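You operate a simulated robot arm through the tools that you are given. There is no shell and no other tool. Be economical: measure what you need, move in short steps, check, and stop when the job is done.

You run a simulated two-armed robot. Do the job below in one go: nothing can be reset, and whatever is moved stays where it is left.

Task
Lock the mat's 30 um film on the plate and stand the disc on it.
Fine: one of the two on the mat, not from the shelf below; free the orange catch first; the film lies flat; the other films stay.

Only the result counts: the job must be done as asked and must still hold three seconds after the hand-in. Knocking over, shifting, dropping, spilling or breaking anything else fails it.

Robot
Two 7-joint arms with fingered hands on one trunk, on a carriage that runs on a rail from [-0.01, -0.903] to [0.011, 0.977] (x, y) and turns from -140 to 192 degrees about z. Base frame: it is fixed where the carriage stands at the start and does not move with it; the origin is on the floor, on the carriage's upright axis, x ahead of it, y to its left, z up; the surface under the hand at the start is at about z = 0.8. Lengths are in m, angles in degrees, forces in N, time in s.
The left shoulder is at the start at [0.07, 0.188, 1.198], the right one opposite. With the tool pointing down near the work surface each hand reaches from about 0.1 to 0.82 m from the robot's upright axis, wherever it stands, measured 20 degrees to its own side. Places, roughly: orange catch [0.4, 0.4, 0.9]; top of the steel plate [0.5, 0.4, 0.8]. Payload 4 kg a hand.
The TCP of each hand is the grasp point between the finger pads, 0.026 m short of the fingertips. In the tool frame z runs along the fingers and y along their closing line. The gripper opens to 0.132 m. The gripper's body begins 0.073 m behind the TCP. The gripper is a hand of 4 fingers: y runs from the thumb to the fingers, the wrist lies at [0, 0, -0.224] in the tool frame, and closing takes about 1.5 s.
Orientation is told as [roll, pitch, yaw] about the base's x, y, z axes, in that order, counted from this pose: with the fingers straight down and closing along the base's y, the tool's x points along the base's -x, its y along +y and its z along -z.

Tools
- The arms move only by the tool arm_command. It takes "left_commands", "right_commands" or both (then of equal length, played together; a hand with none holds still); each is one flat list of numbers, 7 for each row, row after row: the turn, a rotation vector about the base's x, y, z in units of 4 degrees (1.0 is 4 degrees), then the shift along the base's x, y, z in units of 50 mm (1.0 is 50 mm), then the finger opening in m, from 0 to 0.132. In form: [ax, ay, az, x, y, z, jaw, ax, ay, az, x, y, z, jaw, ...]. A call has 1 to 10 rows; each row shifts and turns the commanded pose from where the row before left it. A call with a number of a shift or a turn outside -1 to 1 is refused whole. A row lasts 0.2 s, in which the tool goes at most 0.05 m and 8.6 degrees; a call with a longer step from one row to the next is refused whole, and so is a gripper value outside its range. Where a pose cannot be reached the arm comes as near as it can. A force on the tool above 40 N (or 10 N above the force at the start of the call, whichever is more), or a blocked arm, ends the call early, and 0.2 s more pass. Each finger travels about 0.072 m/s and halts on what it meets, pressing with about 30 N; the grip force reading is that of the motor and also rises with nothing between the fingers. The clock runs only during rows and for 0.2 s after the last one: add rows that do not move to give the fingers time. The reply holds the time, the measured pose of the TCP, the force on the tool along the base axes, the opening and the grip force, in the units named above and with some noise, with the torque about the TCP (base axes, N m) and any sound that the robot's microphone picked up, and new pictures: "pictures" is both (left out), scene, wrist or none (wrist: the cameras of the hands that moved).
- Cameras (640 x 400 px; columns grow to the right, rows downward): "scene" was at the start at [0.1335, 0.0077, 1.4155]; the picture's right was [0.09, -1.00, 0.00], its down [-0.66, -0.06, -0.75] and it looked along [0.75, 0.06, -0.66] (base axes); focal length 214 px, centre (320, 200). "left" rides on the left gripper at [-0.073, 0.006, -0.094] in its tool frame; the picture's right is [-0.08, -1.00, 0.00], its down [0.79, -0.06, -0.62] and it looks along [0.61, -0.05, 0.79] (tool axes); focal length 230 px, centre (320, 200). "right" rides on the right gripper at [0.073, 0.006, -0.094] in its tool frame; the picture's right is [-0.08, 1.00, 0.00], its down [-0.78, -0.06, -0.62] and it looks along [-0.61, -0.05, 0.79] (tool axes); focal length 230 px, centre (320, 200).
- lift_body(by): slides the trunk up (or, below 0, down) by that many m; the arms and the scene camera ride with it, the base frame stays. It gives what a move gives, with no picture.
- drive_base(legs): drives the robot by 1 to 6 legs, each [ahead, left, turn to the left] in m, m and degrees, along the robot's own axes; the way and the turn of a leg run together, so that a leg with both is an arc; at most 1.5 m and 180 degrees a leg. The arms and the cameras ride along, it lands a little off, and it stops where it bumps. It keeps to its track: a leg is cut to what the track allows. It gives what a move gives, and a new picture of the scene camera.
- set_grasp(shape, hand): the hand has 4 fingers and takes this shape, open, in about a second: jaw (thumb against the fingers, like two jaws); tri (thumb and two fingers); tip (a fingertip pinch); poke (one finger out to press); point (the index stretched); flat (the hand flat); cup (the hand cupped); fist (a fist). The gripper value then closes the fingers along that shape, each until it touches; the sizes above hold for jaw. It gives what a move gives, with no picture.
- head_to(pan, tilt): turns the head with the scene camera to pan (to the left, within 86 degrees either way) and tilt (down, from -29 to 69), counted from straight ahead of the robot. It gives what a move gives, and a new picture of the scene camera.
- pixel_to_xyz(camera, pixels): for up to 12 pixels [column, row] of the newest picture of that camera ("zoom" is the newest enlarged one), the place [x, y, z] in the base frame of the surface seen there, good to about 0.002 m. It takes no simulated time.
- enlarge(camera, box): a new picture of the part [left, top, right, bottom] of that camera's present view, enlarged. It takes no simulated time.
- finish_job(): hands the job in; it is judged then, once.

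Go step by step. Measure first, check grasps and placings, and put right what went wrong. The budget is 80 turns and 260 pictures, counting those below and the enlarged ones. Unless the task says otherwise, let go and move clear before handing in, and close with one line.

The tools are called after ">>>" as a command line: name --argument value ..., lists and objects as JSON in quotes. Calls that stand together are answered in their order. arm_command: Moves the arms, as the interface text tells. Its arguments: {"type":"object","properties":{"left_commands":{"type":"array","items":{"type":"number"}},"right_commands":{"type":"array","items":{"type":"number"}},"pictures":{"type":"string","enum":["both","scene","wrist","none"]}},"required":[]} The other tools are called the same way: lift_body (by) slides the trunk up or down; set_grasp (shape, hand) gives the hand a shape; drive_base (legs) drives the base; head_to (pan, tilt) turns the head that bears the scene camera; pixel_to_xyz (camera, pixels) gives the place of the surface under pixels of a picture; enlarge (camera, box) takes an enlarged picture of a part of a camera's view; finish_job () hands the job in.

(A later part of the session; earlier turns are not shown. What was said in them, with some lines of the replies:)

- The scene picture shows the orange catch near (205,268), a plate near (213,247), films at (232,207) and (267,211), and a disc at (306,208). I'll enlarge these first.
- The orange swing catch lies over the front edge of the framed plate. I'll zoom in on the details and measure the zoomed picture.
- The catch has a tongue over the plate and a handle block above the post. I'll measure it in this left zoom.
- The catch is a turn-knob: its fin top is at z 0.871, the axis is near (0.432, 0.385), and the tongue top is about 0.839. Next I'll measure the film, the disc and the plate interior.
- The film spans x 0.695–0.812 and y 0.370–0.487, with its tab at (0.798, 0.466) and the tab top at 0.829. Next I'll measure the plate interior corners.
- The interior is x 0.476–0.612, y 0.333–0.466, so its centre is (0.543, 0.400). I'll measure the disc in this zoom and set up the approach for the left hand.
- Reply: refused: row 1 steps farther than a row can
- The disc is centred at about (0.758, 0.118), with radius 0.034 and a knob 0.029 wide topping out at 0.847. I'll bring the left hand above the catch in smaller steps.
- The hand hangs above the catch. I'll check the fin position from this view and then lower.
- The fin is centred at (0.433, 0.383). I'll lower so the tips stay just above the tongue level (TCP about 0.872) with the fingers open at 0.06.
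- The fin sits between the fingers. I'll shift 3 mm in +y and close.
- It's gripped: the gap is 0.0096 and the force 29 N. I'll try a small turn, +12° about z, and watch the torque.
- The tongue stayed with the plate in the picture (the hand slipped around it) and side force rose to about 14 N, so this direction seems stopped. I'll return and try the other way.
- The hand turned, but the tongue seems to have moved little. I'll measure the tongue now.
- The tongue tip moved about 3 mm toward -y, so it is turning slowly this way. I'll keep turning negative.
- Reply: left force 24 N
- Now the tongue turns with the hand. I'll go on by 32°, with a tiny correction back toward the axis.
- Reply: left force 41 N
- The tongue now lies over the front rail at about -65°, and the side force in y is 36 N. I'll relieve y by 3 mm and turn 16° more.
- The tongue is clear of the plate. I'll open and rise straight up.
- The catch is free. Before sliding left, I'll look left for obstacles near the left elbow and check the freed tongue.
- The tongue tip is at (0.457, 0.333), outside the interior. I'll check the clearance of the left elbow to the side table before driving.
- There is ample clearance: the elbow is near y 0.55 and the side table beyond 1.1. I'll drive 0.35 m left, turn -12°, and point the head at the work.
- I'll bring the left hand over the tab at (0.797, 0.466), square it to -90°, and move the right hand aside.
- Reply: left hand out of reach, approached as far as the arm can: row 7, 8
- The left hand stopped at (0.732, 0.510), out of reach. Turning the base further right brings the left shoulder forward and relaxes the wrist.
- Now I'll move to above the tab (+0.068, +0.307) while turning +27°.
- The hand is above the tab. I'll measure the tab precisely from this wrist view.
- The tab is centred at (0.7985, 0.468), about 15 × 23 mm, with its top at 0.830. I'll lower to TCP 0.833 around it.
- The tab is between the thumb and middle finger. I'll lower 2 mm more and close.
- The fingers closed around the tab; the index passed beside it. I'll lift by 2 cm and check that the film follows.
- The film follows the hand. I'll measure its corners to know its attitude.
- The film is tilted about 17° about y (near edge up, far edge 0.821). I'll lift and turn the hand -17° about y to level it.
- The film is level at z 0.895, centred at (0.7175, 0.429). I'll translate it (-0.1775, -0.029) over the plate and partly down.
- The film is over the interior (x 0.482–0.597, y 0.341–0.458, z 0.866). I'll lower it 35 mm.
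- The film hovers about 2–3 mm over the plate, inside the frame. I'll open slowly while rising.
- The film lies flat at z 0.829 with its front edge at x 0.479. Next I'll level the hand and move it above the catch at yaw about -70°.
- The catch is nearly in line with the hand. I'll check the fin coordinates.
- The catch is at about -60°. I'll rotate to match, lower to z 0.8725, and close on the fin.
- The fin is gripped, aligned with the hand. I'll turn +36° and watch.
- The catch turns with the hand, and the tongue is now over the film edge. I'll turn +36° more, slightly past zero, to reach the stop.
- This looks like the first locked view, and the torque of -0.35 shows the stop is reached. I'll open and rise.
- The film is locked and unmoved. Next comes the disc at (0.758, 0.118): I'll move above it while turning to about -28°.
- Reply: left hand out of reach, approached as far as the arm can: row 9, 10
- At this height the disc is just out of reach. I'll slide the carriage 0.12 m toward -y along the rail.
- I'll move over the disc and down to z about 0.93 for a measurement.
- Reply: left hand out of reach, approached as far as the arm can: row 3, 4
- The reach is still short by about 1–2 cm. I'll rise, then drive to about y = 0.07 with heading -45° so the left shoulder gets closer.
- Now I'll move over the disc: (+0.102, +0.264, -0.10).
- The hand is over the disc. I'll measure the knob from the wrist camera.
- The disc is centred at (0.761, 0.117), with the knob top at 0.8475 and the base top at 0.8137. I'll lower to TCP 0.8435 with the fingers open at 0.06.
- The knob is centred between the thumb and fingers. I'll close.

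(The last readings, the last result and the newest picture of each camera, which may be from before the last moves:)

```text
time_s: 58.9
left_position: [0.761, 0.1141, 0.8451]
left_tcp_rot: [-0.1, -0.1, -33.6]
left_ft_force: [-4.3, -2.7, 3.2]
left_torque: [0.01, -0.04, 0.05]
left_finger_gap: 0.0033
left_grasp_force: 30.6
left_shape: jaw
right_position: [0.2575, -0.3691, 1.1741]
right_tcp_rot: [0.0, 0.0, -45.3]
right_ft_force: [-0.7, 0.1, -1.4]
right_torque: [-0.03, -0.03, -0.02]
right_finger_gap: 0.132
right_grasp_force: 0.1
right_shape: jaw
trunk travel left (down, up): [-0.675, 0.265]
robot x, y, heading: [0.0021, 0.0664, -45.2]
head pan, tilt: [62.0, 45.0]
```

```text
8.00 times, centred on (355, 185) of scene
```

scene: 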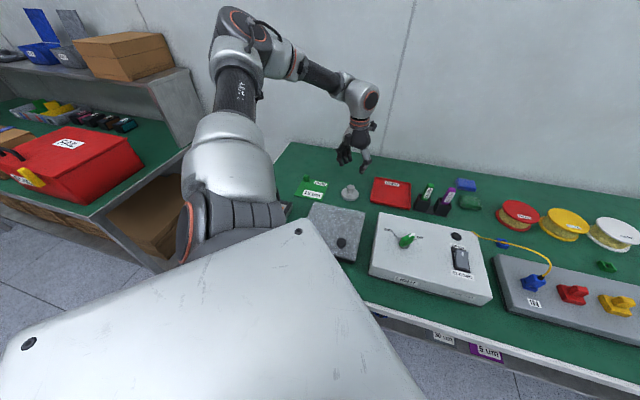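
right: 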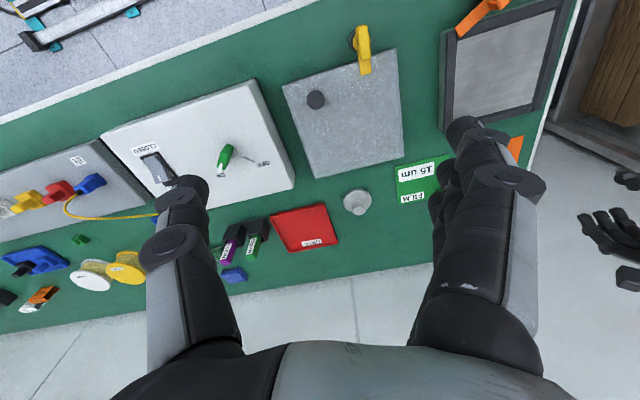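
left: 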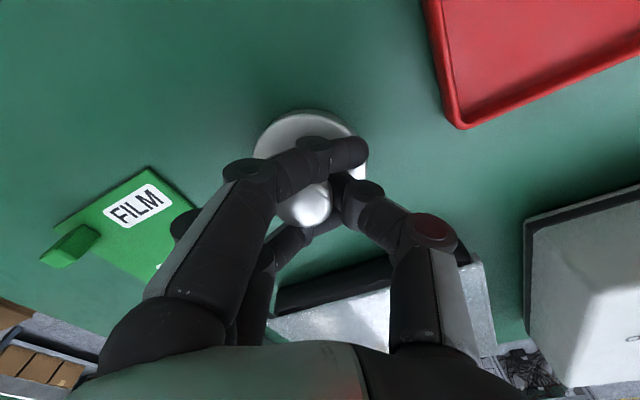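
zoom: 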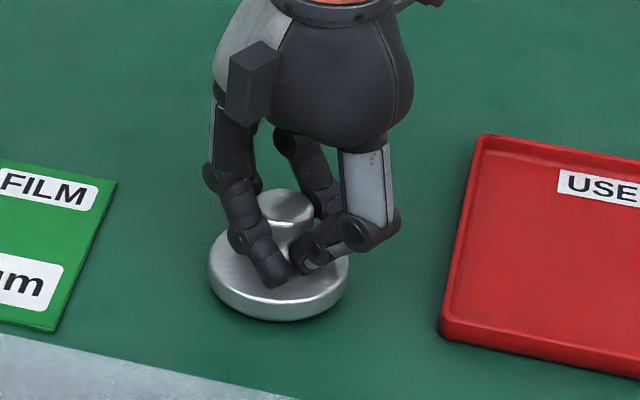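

Three fingers wrap the knob. I'll lift 3 cm and check.

>>> arm_command --left_commands '[0, 0, 0, 0, 0, 0.2, 0.0, 0, 0, 0, 0, 0, 0.4, 0.0, 0, 0, 0, 0, 0, 0, 0.0]' --pictures "wrist"

>>> enlarge --camera "scene" --box '[320, 150, 390, 200]'

```text
time_s: 59.7
left_position: [0.7628, 0.1144, 0.8723]
left_tcp_rot: [-0.1, 0.0, -33.6]
left_ft_force: [-0.4, 0.4, -3.2]
left_torque: [-0.03, 0.02, -0.01]
left_finger_gap: 0.0026
left_grasp_force: 30.1
left_shape: jaw
right_position: [0.2592, -0.3683, 1.1736]
right_tcp_rot: [0.0, 0.0, -45.3]
right_ft_force: [1.0, -0.3, -0.2]
right_torque: [0.02, 0.02, 0.03]
right_finger_gap: 0.1317
right_grasp_force: 0.0
right_shape: jaw
trunk travel left (down, up): [-0.675, 0.265]
robot x, y, heading: [0.0009, 0.0668, -45.4]
head pan, tilt: [62.0, 45.0]
```

left: 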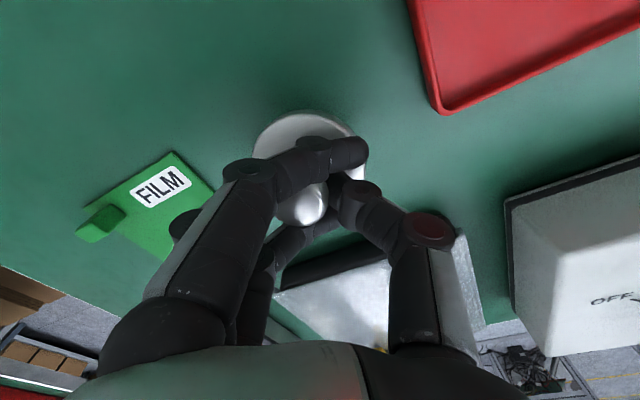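

```text
8.00 times, centred on (355, 175) of scene
```

zoom: 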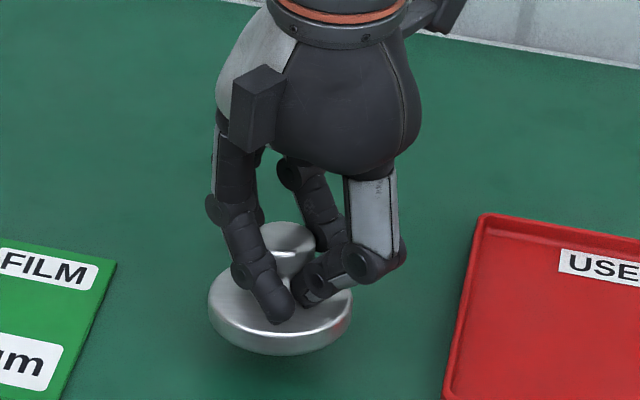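

The disc is held and nearly level. I'll lift further to 0.96 and measure its tilt.

>>> arm_command --left_commands '[0, 0, 0, 0, 0, 0.6, 0.0, 0, 0, 0, 0, 0, 0.6, 0.0, 0, 0, 0, 0, 0, 0.6, 0, 0, 0, 0, 0, 0, 0, 0]' --pictures "wrist"

>>> enlarge --camera "scene" --box '[320, 125, 390, 175]'

```text
time_s: 60.7
left_position: [0.7632, 0.1143, 0.9638]
left_tcp_rot: [0.0, -0.1, -33.7]
left_ft_force: [-0.3, 0.1, -4.5]
left_torque: [-0.01, 0.03, 0.01]
left_finger_gap: 0.0025
left_grasp_force: 30.5
left_shape: jaw
right_position: [0.2599, -0.3686, 1.1748]
right_tcp_rot: [0.0, -0.1, -45.2]
right_ft_force: [-0.3, 0.1, -0.1]
right_torque: [-0.02, 0.02, -0.02]
right_finger_gap: 0.1322
right_grasp_force: 0.0
right_shape: jaw
trunk travel left (down, up): [-0.675, 0.265]
robot x, y, heading: [-0.0006, 0.0713, -45.3]
head pan, tilt: [62.0, 45.0]
```

left: 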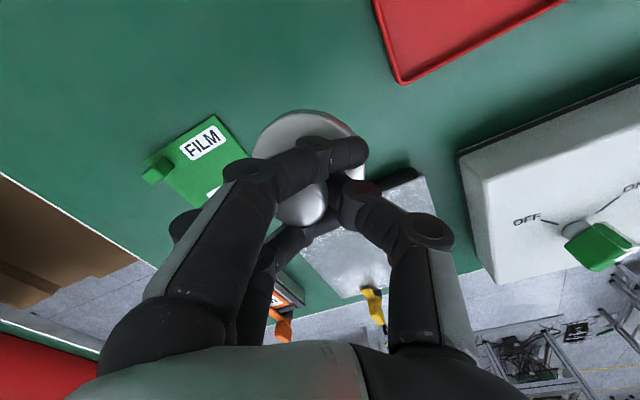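

```text
8.00 times, centred on (355, 150) of scene
```

zoom: 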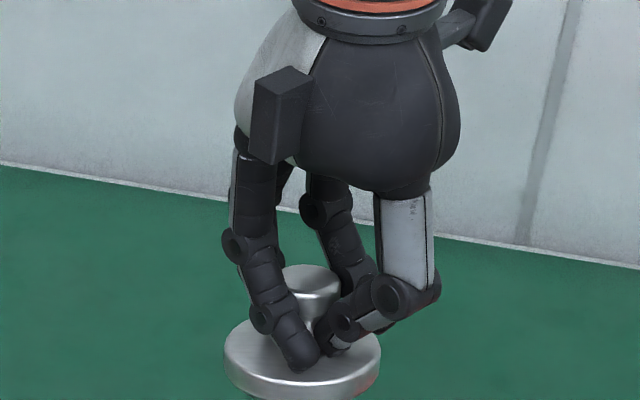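

>>> pixel_to_xyz --camera "zoom" --pixels '[[235, 350], [370, 358], [255, 330], [300, 378], [330, 378], [270, 370], [310, 272], [345, 372]]'

>>> pixel_to_xyz --camera "left" --pixels '[[265, 135], [300, 120], [340, 125], [262, 150], [352, 133], [305, 208]]'

```text
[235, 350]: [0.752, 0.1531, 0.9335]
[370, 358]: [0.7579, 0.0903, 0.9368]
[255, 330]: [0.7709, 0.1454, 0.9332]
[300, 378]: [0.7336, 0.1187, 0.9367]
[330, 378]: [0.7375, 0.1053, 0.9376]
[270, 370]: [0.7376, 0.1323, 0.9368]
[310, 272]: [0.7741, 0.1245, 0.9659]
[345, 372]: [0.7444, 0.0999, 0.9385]
```

```text
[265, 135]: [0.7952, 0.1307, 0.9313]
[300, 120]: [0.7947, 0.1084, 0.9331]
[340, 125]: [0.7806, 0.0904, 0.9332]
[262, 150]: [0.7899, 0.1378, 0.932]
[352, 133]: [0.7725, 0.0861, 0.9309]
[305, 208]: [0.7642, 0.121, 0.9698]
```

The disc is tilted about 5° (low toward +x, +y). I'll level it with a small turn and carry it to above (0.535, 0.383).

>>> arm_command --left_commands '[0.38, -0.56, 0, -0.3, 0.3, 0, 0, 0.38, -0.56, 0, -0.5, 0.6, 0, 0, 0, 0, 0, -0.57, 0.66, 0, 0, 0, 0, 0, -0.57, 0.66, 0, 0, 0, 0, 0, -0.57, 0.66, 0, 0, 0, 0, 0, -0.57, 0.66, 0, 0, 0, 0, 0, -0.57, 0.66, 0, 0, 0, 0, 0, -0.57, 0.66, 0, 0, 0, 0, 0, -0.36, 0.42, 0, 0, 0, 0, 0, 0, 0, 0, 0]' --pictures "both"

```text
time_s: 62.9
left_position: [0.5308, 0.3793, 0.9626]
left_tcp_rot: [5.0, -2.2, -33.6]
left_ft_force: [-0.1, -0.9, -4.4]
left_torque: [-0.06, 0.04, 0.02]
left_finger_gap: 0.0018
left_grasp_force: 30.1
left_shape: jaw
right_position: [0.261, -0.368, 1.1735]
right_tcp_rot: [0.0, 0.1, -45.3]
right_ft_force: [-0.3, -0.6, 0.2]
right_torque: [0.03, 0.02, 0.01]
right_finger_gap: 0.132
right_grasp_force: 0.0
right_shape: jaw
trunk travel left (down, up): [-0.675, 0.265]
robot x, y, heading: [-0.0007, 0.0687, -45.5]
head pan, tilt: [62.0, 45.0]
```

scene: 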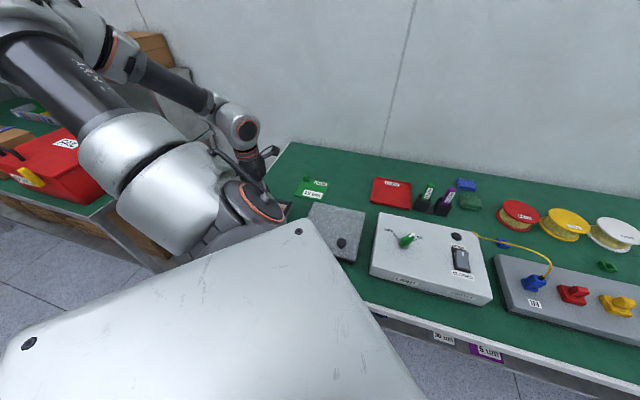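
left: 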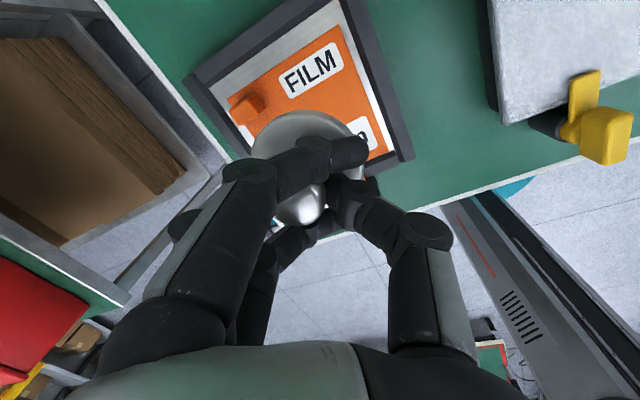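

The disc is over the film; the arm hides the scene view, so I'll measure through the wrist camera.

>>> pixel_to_xyz --camera "left" --pixels '[[265, 135], [300, 117], [340, 125], [258, 150], [352, 133], [310, 208], [248, 108], [335, 30], [385, 148], [235, 110], [370, 185]]'

>>> enlarge --camera "left" --box '[210, 90, 410, 230]'

```text
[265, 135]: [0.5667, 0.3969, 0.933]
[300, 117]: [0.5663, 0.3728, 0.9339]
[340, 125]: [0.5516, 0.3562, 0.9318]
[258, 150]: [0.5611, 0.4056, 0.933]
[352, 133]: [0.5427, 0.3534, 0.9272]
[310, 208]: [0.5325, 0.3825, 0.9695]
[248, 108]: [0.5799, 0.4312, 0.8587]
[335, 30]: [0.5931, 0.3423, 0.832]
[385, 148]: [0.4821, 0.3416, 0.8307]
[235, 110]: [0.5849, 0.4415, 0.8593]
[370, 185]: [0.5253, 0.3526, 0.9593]
```

```text
2.86 times, centred on (310, 160) of left
```

zoom: 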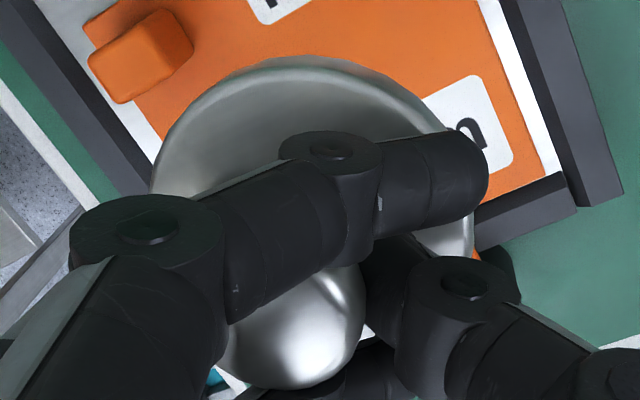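

The disc centre is at (0.536, 0.385) and level, with its bottom about 0.9185 against the film top 0.8295. I'll lower 86 mm.

>>> arm_command --left_commands '[0, 0, 0, 0, 0, -0.6, 0, 0, 0, 0, 0, 0, -0.6, 0, 0, 0, 0, 0, 0, -0.3, 0, 0, 0, 0, 0, 0, -0.22, 0, 0, 0, 0, 0, 0, 0, 0]' --pictures "wrist"

>>> enlarge --camera "left" --box '[210, 60, 450, 230]'

>>> pixel_to_xyz --camera "left" --pixels '[[265, 135], [300, 117], [340, 125], [258, 150], [352, 133], [310, 208], [300, 90], [220, 130], [390, 180]]'

```text
time_s: 64.1
left_position: [0.5299, 0.3791, 0.876]
left_tcp_rot: [5.0, -2.3, -33.7]
left_ft_force: [-0.4, 0.2, -4.0]
left_torque: [-0.02, -0.01, -0.02]
left_finger_gap: 0.0026
left_grasp_force: 30.3
left_shape: jaw
right_position: [0.258, -0.3684, 1.1734]
right_tcp_rot: [-0.1, 0.0, -45.4]
right_ft_force: [-0.2, -0.4, 0.3]
right_torque: [-0.07, 0.01, 0.03]
right_finger_gap: 0.132
right_grasp_force: 0.1
right_shape: jaw
trunk travel left (down, up): [-0.675, 0.265]
robot x, y, heading: [0.0016, 0.0663, -45.5]
head pan, tilt: [62.0, 45.0]
```

left: 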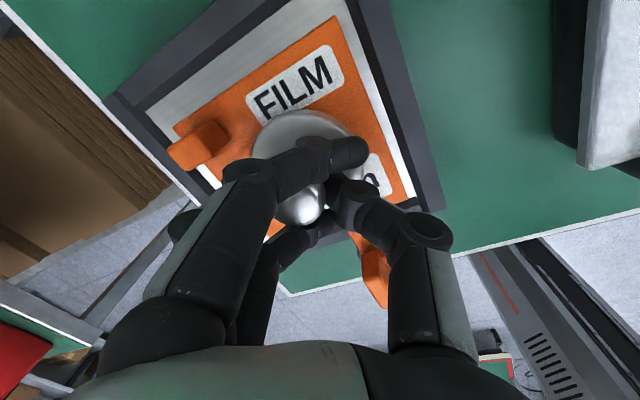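

```text
2.35 times, centred on (330, 145) of left
```

zoom: 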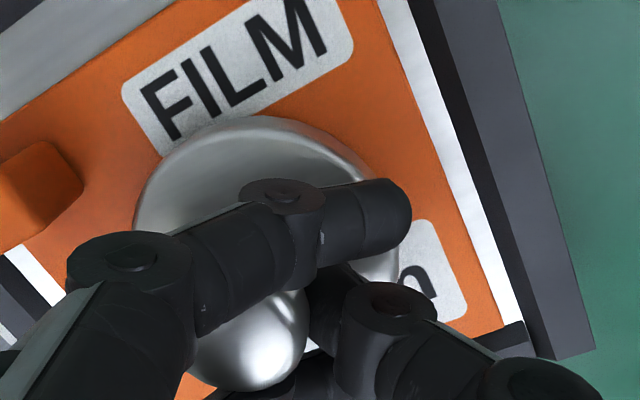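

```text
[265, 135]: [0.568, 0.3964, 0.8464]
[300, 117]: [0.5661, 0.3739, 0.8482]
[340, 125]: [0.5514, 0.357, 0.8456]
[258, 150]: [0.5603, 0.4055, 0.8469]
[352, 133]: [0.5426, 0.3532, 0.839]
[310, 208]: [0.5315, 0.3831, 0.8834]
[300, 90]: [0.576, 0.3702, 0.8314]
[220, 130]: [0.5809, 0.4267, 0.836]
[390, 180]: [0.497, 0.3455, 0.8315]
```

The disc top is at 0.847, so about 2.5 mm of gap remains. I'll lower 2.5 mm and look at the force.

>>> arm_command --left_commands '[0, 0, 0, 0, 0, -0.03, 0, 0, 0, 0, 0, 0, -0.03, 0, 0, 0, 0, 0, 0, 0, 0]' --pictures "none"

```text
time_s: 64.9
left_position: [0.5315, 0.3789, 0.8746]
left_tcp_rot: [5.0, -2.3, -33.6]
left_ft_force: [-0.3, -1.0, -0.7]
left_torque: [0.05, -0.08, 0.05]
left_finger_gap: 0.0024
left_grasp_force: 29.6
left_shape: jaw
right_position: [0.2597, -0.3686, 1.1742]
right_tcp_rot: [0.1, -0.1, -45.4]
right_ft_force: [0.2, -0.9, 0.5]
right_torque: [-0.01, -0.01, 0.01]
right_finger_gap: 0.1322
right_grasp_force: 0.0
right_shape: jaw
trunk travel left (down, up): [-0.675, 0.265]
robot x, y, heading: [0.0024, 0.0676, -45.4]
head pan, tilt: [62.0, 45.0]
```

The weight has transferred to the film (force z went from -4 to -0.7). I'll open stepwise, then rise straight up.

>>> arm_command --left_commands '[0, 0, 0, 0, 0, 0, 0.01, 0, 0, 0, 0, 0, 0, 0.025, 0, 0, 0, 0, 0, 0.02, 0.04, 0, 0, 0, 0, 0, 0.03, 0.05, 0, 0, 0, 0, 0, 0, 0.05, 0, 0, 0, 0, 0, 0, 0.05]' --pictures "wrist"

>>> enlarge --camera "left" --box '[180, 60, 450, 250]'

```text
time_s: 66.3
left_position: [0.5323, 0.3788, 0.8782]
left_tcp_rot: [5.1, -2.2, -33.7]
left_ft_force: [0.3, -0.1, 0.4]
left_torque: [0.03, 0.0, 0.02]
left_finger_gap: 0.0496
left_grasp_force: 0.1
left_shape: jaw
right_position: [0.2597, -0.3677, 1.1745]
right_tcp_rot: [0.0, 0.1, -45.4]
right_ft_force: [0.7, -0.7, -0.4]
right_torque: [0.02, 0.0, -0.03]
right_finger_gap: 0.132
right_grasp_force: 0.2
right_shape: jaw
trunk travel left (down, up): [-0.675, 0.265]
robot x, y, heading: [0.0014, 0.0682, -45.5]
head pan, tilt: [62.0, 45.0]
```

left: 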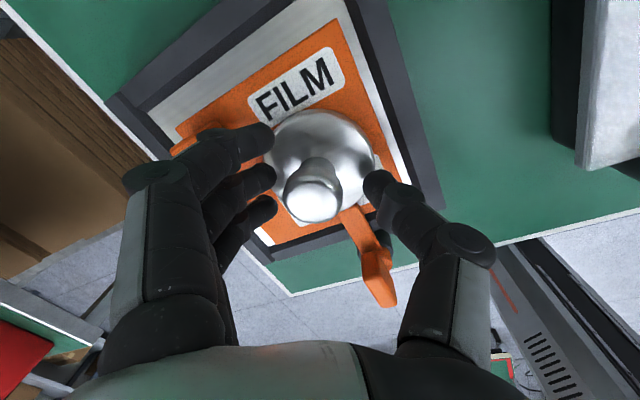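

```text
2.11 times, centred on (315, 155) of left
```

zoom: 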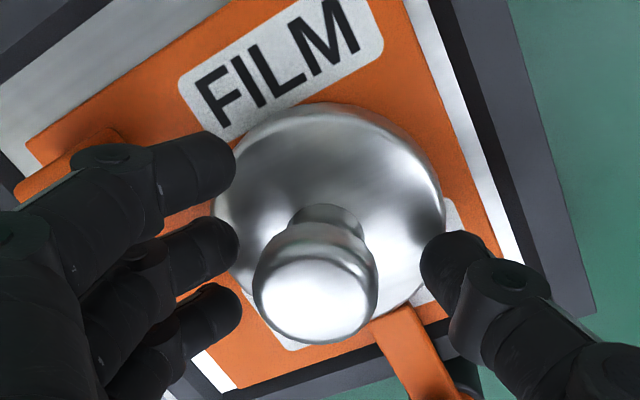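

The disc stands free on the film. The fingers are clear of the knob, so I'll rise straight up.

>>> arm_command --left_commands '[0, 0, 0, 0, 0, 0.2, 0.05, 0, 0, 0, 0, 0, 0.5, 0.05, 0, 0, 0, 0, 0, 0.8, 0.05, 0, 0, 0, 0, 0, 0.9, 0.05, 0, 0, 0, 0, 0, 0.9, 0.05, 0, 0, 0, 0.4, -0.5, 0.6, 0.05, 0, 0, 0, 0.5, -0.7, 0.3, 0.05, 0, 0, 0, 0.5, -0.7, 0, 0.05]' --pictures "both"

```text
time_s: 68.1
left_position: [0.6053, 0.2847, 1.0845]
left_tcp_rot: [4.9, -2.2, -33.7]
left_ft_force: [0.2, -0.5, -0.5]
left_torque: [0.01, 0.04, 0.02]
left_finger_gap: 0.0497
left_grasp_force: 0.1
left_shape: jaw
right_position: [0.2602, -0.369, 1.1743]
right_tcp_rot: [-0.1, 0.1, -45.3]
right_ft_force: [-0.1, -0.1, -0.5]
right_torque: [0.0, 0.03, -0.01]
right_finger_gap: 0.1319
right_grasp_force: 0.2
right_shape: jaw
trunk travel left (down, up): [-0.675, 0.265]
robot x, y, heading: [0.0021, 0.0702, -45.3]
head pan, tilt: [62.0, 45.0]
```

scene: 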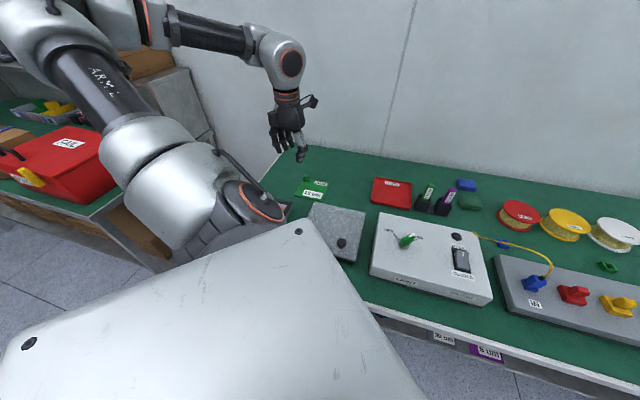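
left: 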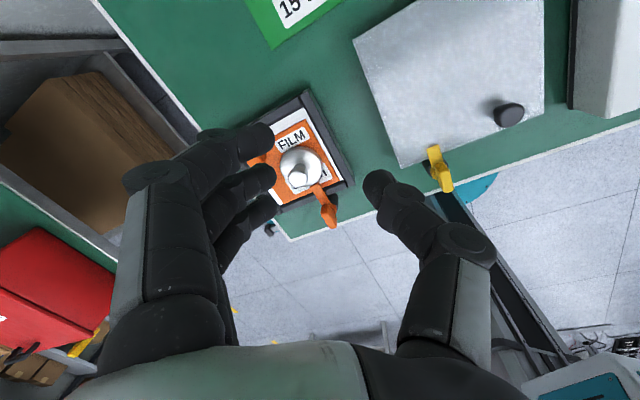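

I'll verify the final state in an enlarged wrist picture.

>>> enlarge --camera "left" --box '[240, 80, 370, 240]'

>>> pixel_to_xyz --camera "left" --pixels '[[300, 155], [316, 165], [286, 158], [298, 176], [318, 190], [325, 205], [290, 138], [322, 175], [315, 150]]'

```text
2.50 times, centred on (305, 160) of left
```

zoom: 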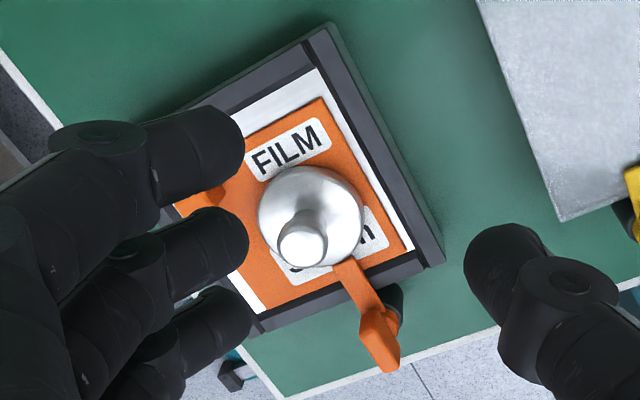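

```text
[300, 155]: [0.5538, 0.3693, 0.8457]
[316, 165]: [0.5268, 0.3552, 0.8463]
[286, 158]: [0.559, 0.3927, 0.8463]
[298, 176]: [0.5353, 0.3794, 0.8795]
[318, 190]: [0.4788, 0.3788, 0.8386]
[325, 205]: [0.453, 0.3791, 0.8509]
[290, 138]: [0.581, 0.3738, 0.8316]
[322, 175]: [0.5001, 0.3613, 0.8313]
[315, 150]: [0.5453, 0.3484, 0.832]
```

The disc stands level on the flat film (its top is about 0.846 all round), and the catch tongue lies over the film's front edge. The hand is clear, so I'm handing in.

>>> finish_job

```text
The job is handed in.
```

The mat's 30 um film lies flat on the plate, locked under the orange catch, and the disc stands on it; the other films were not touched.
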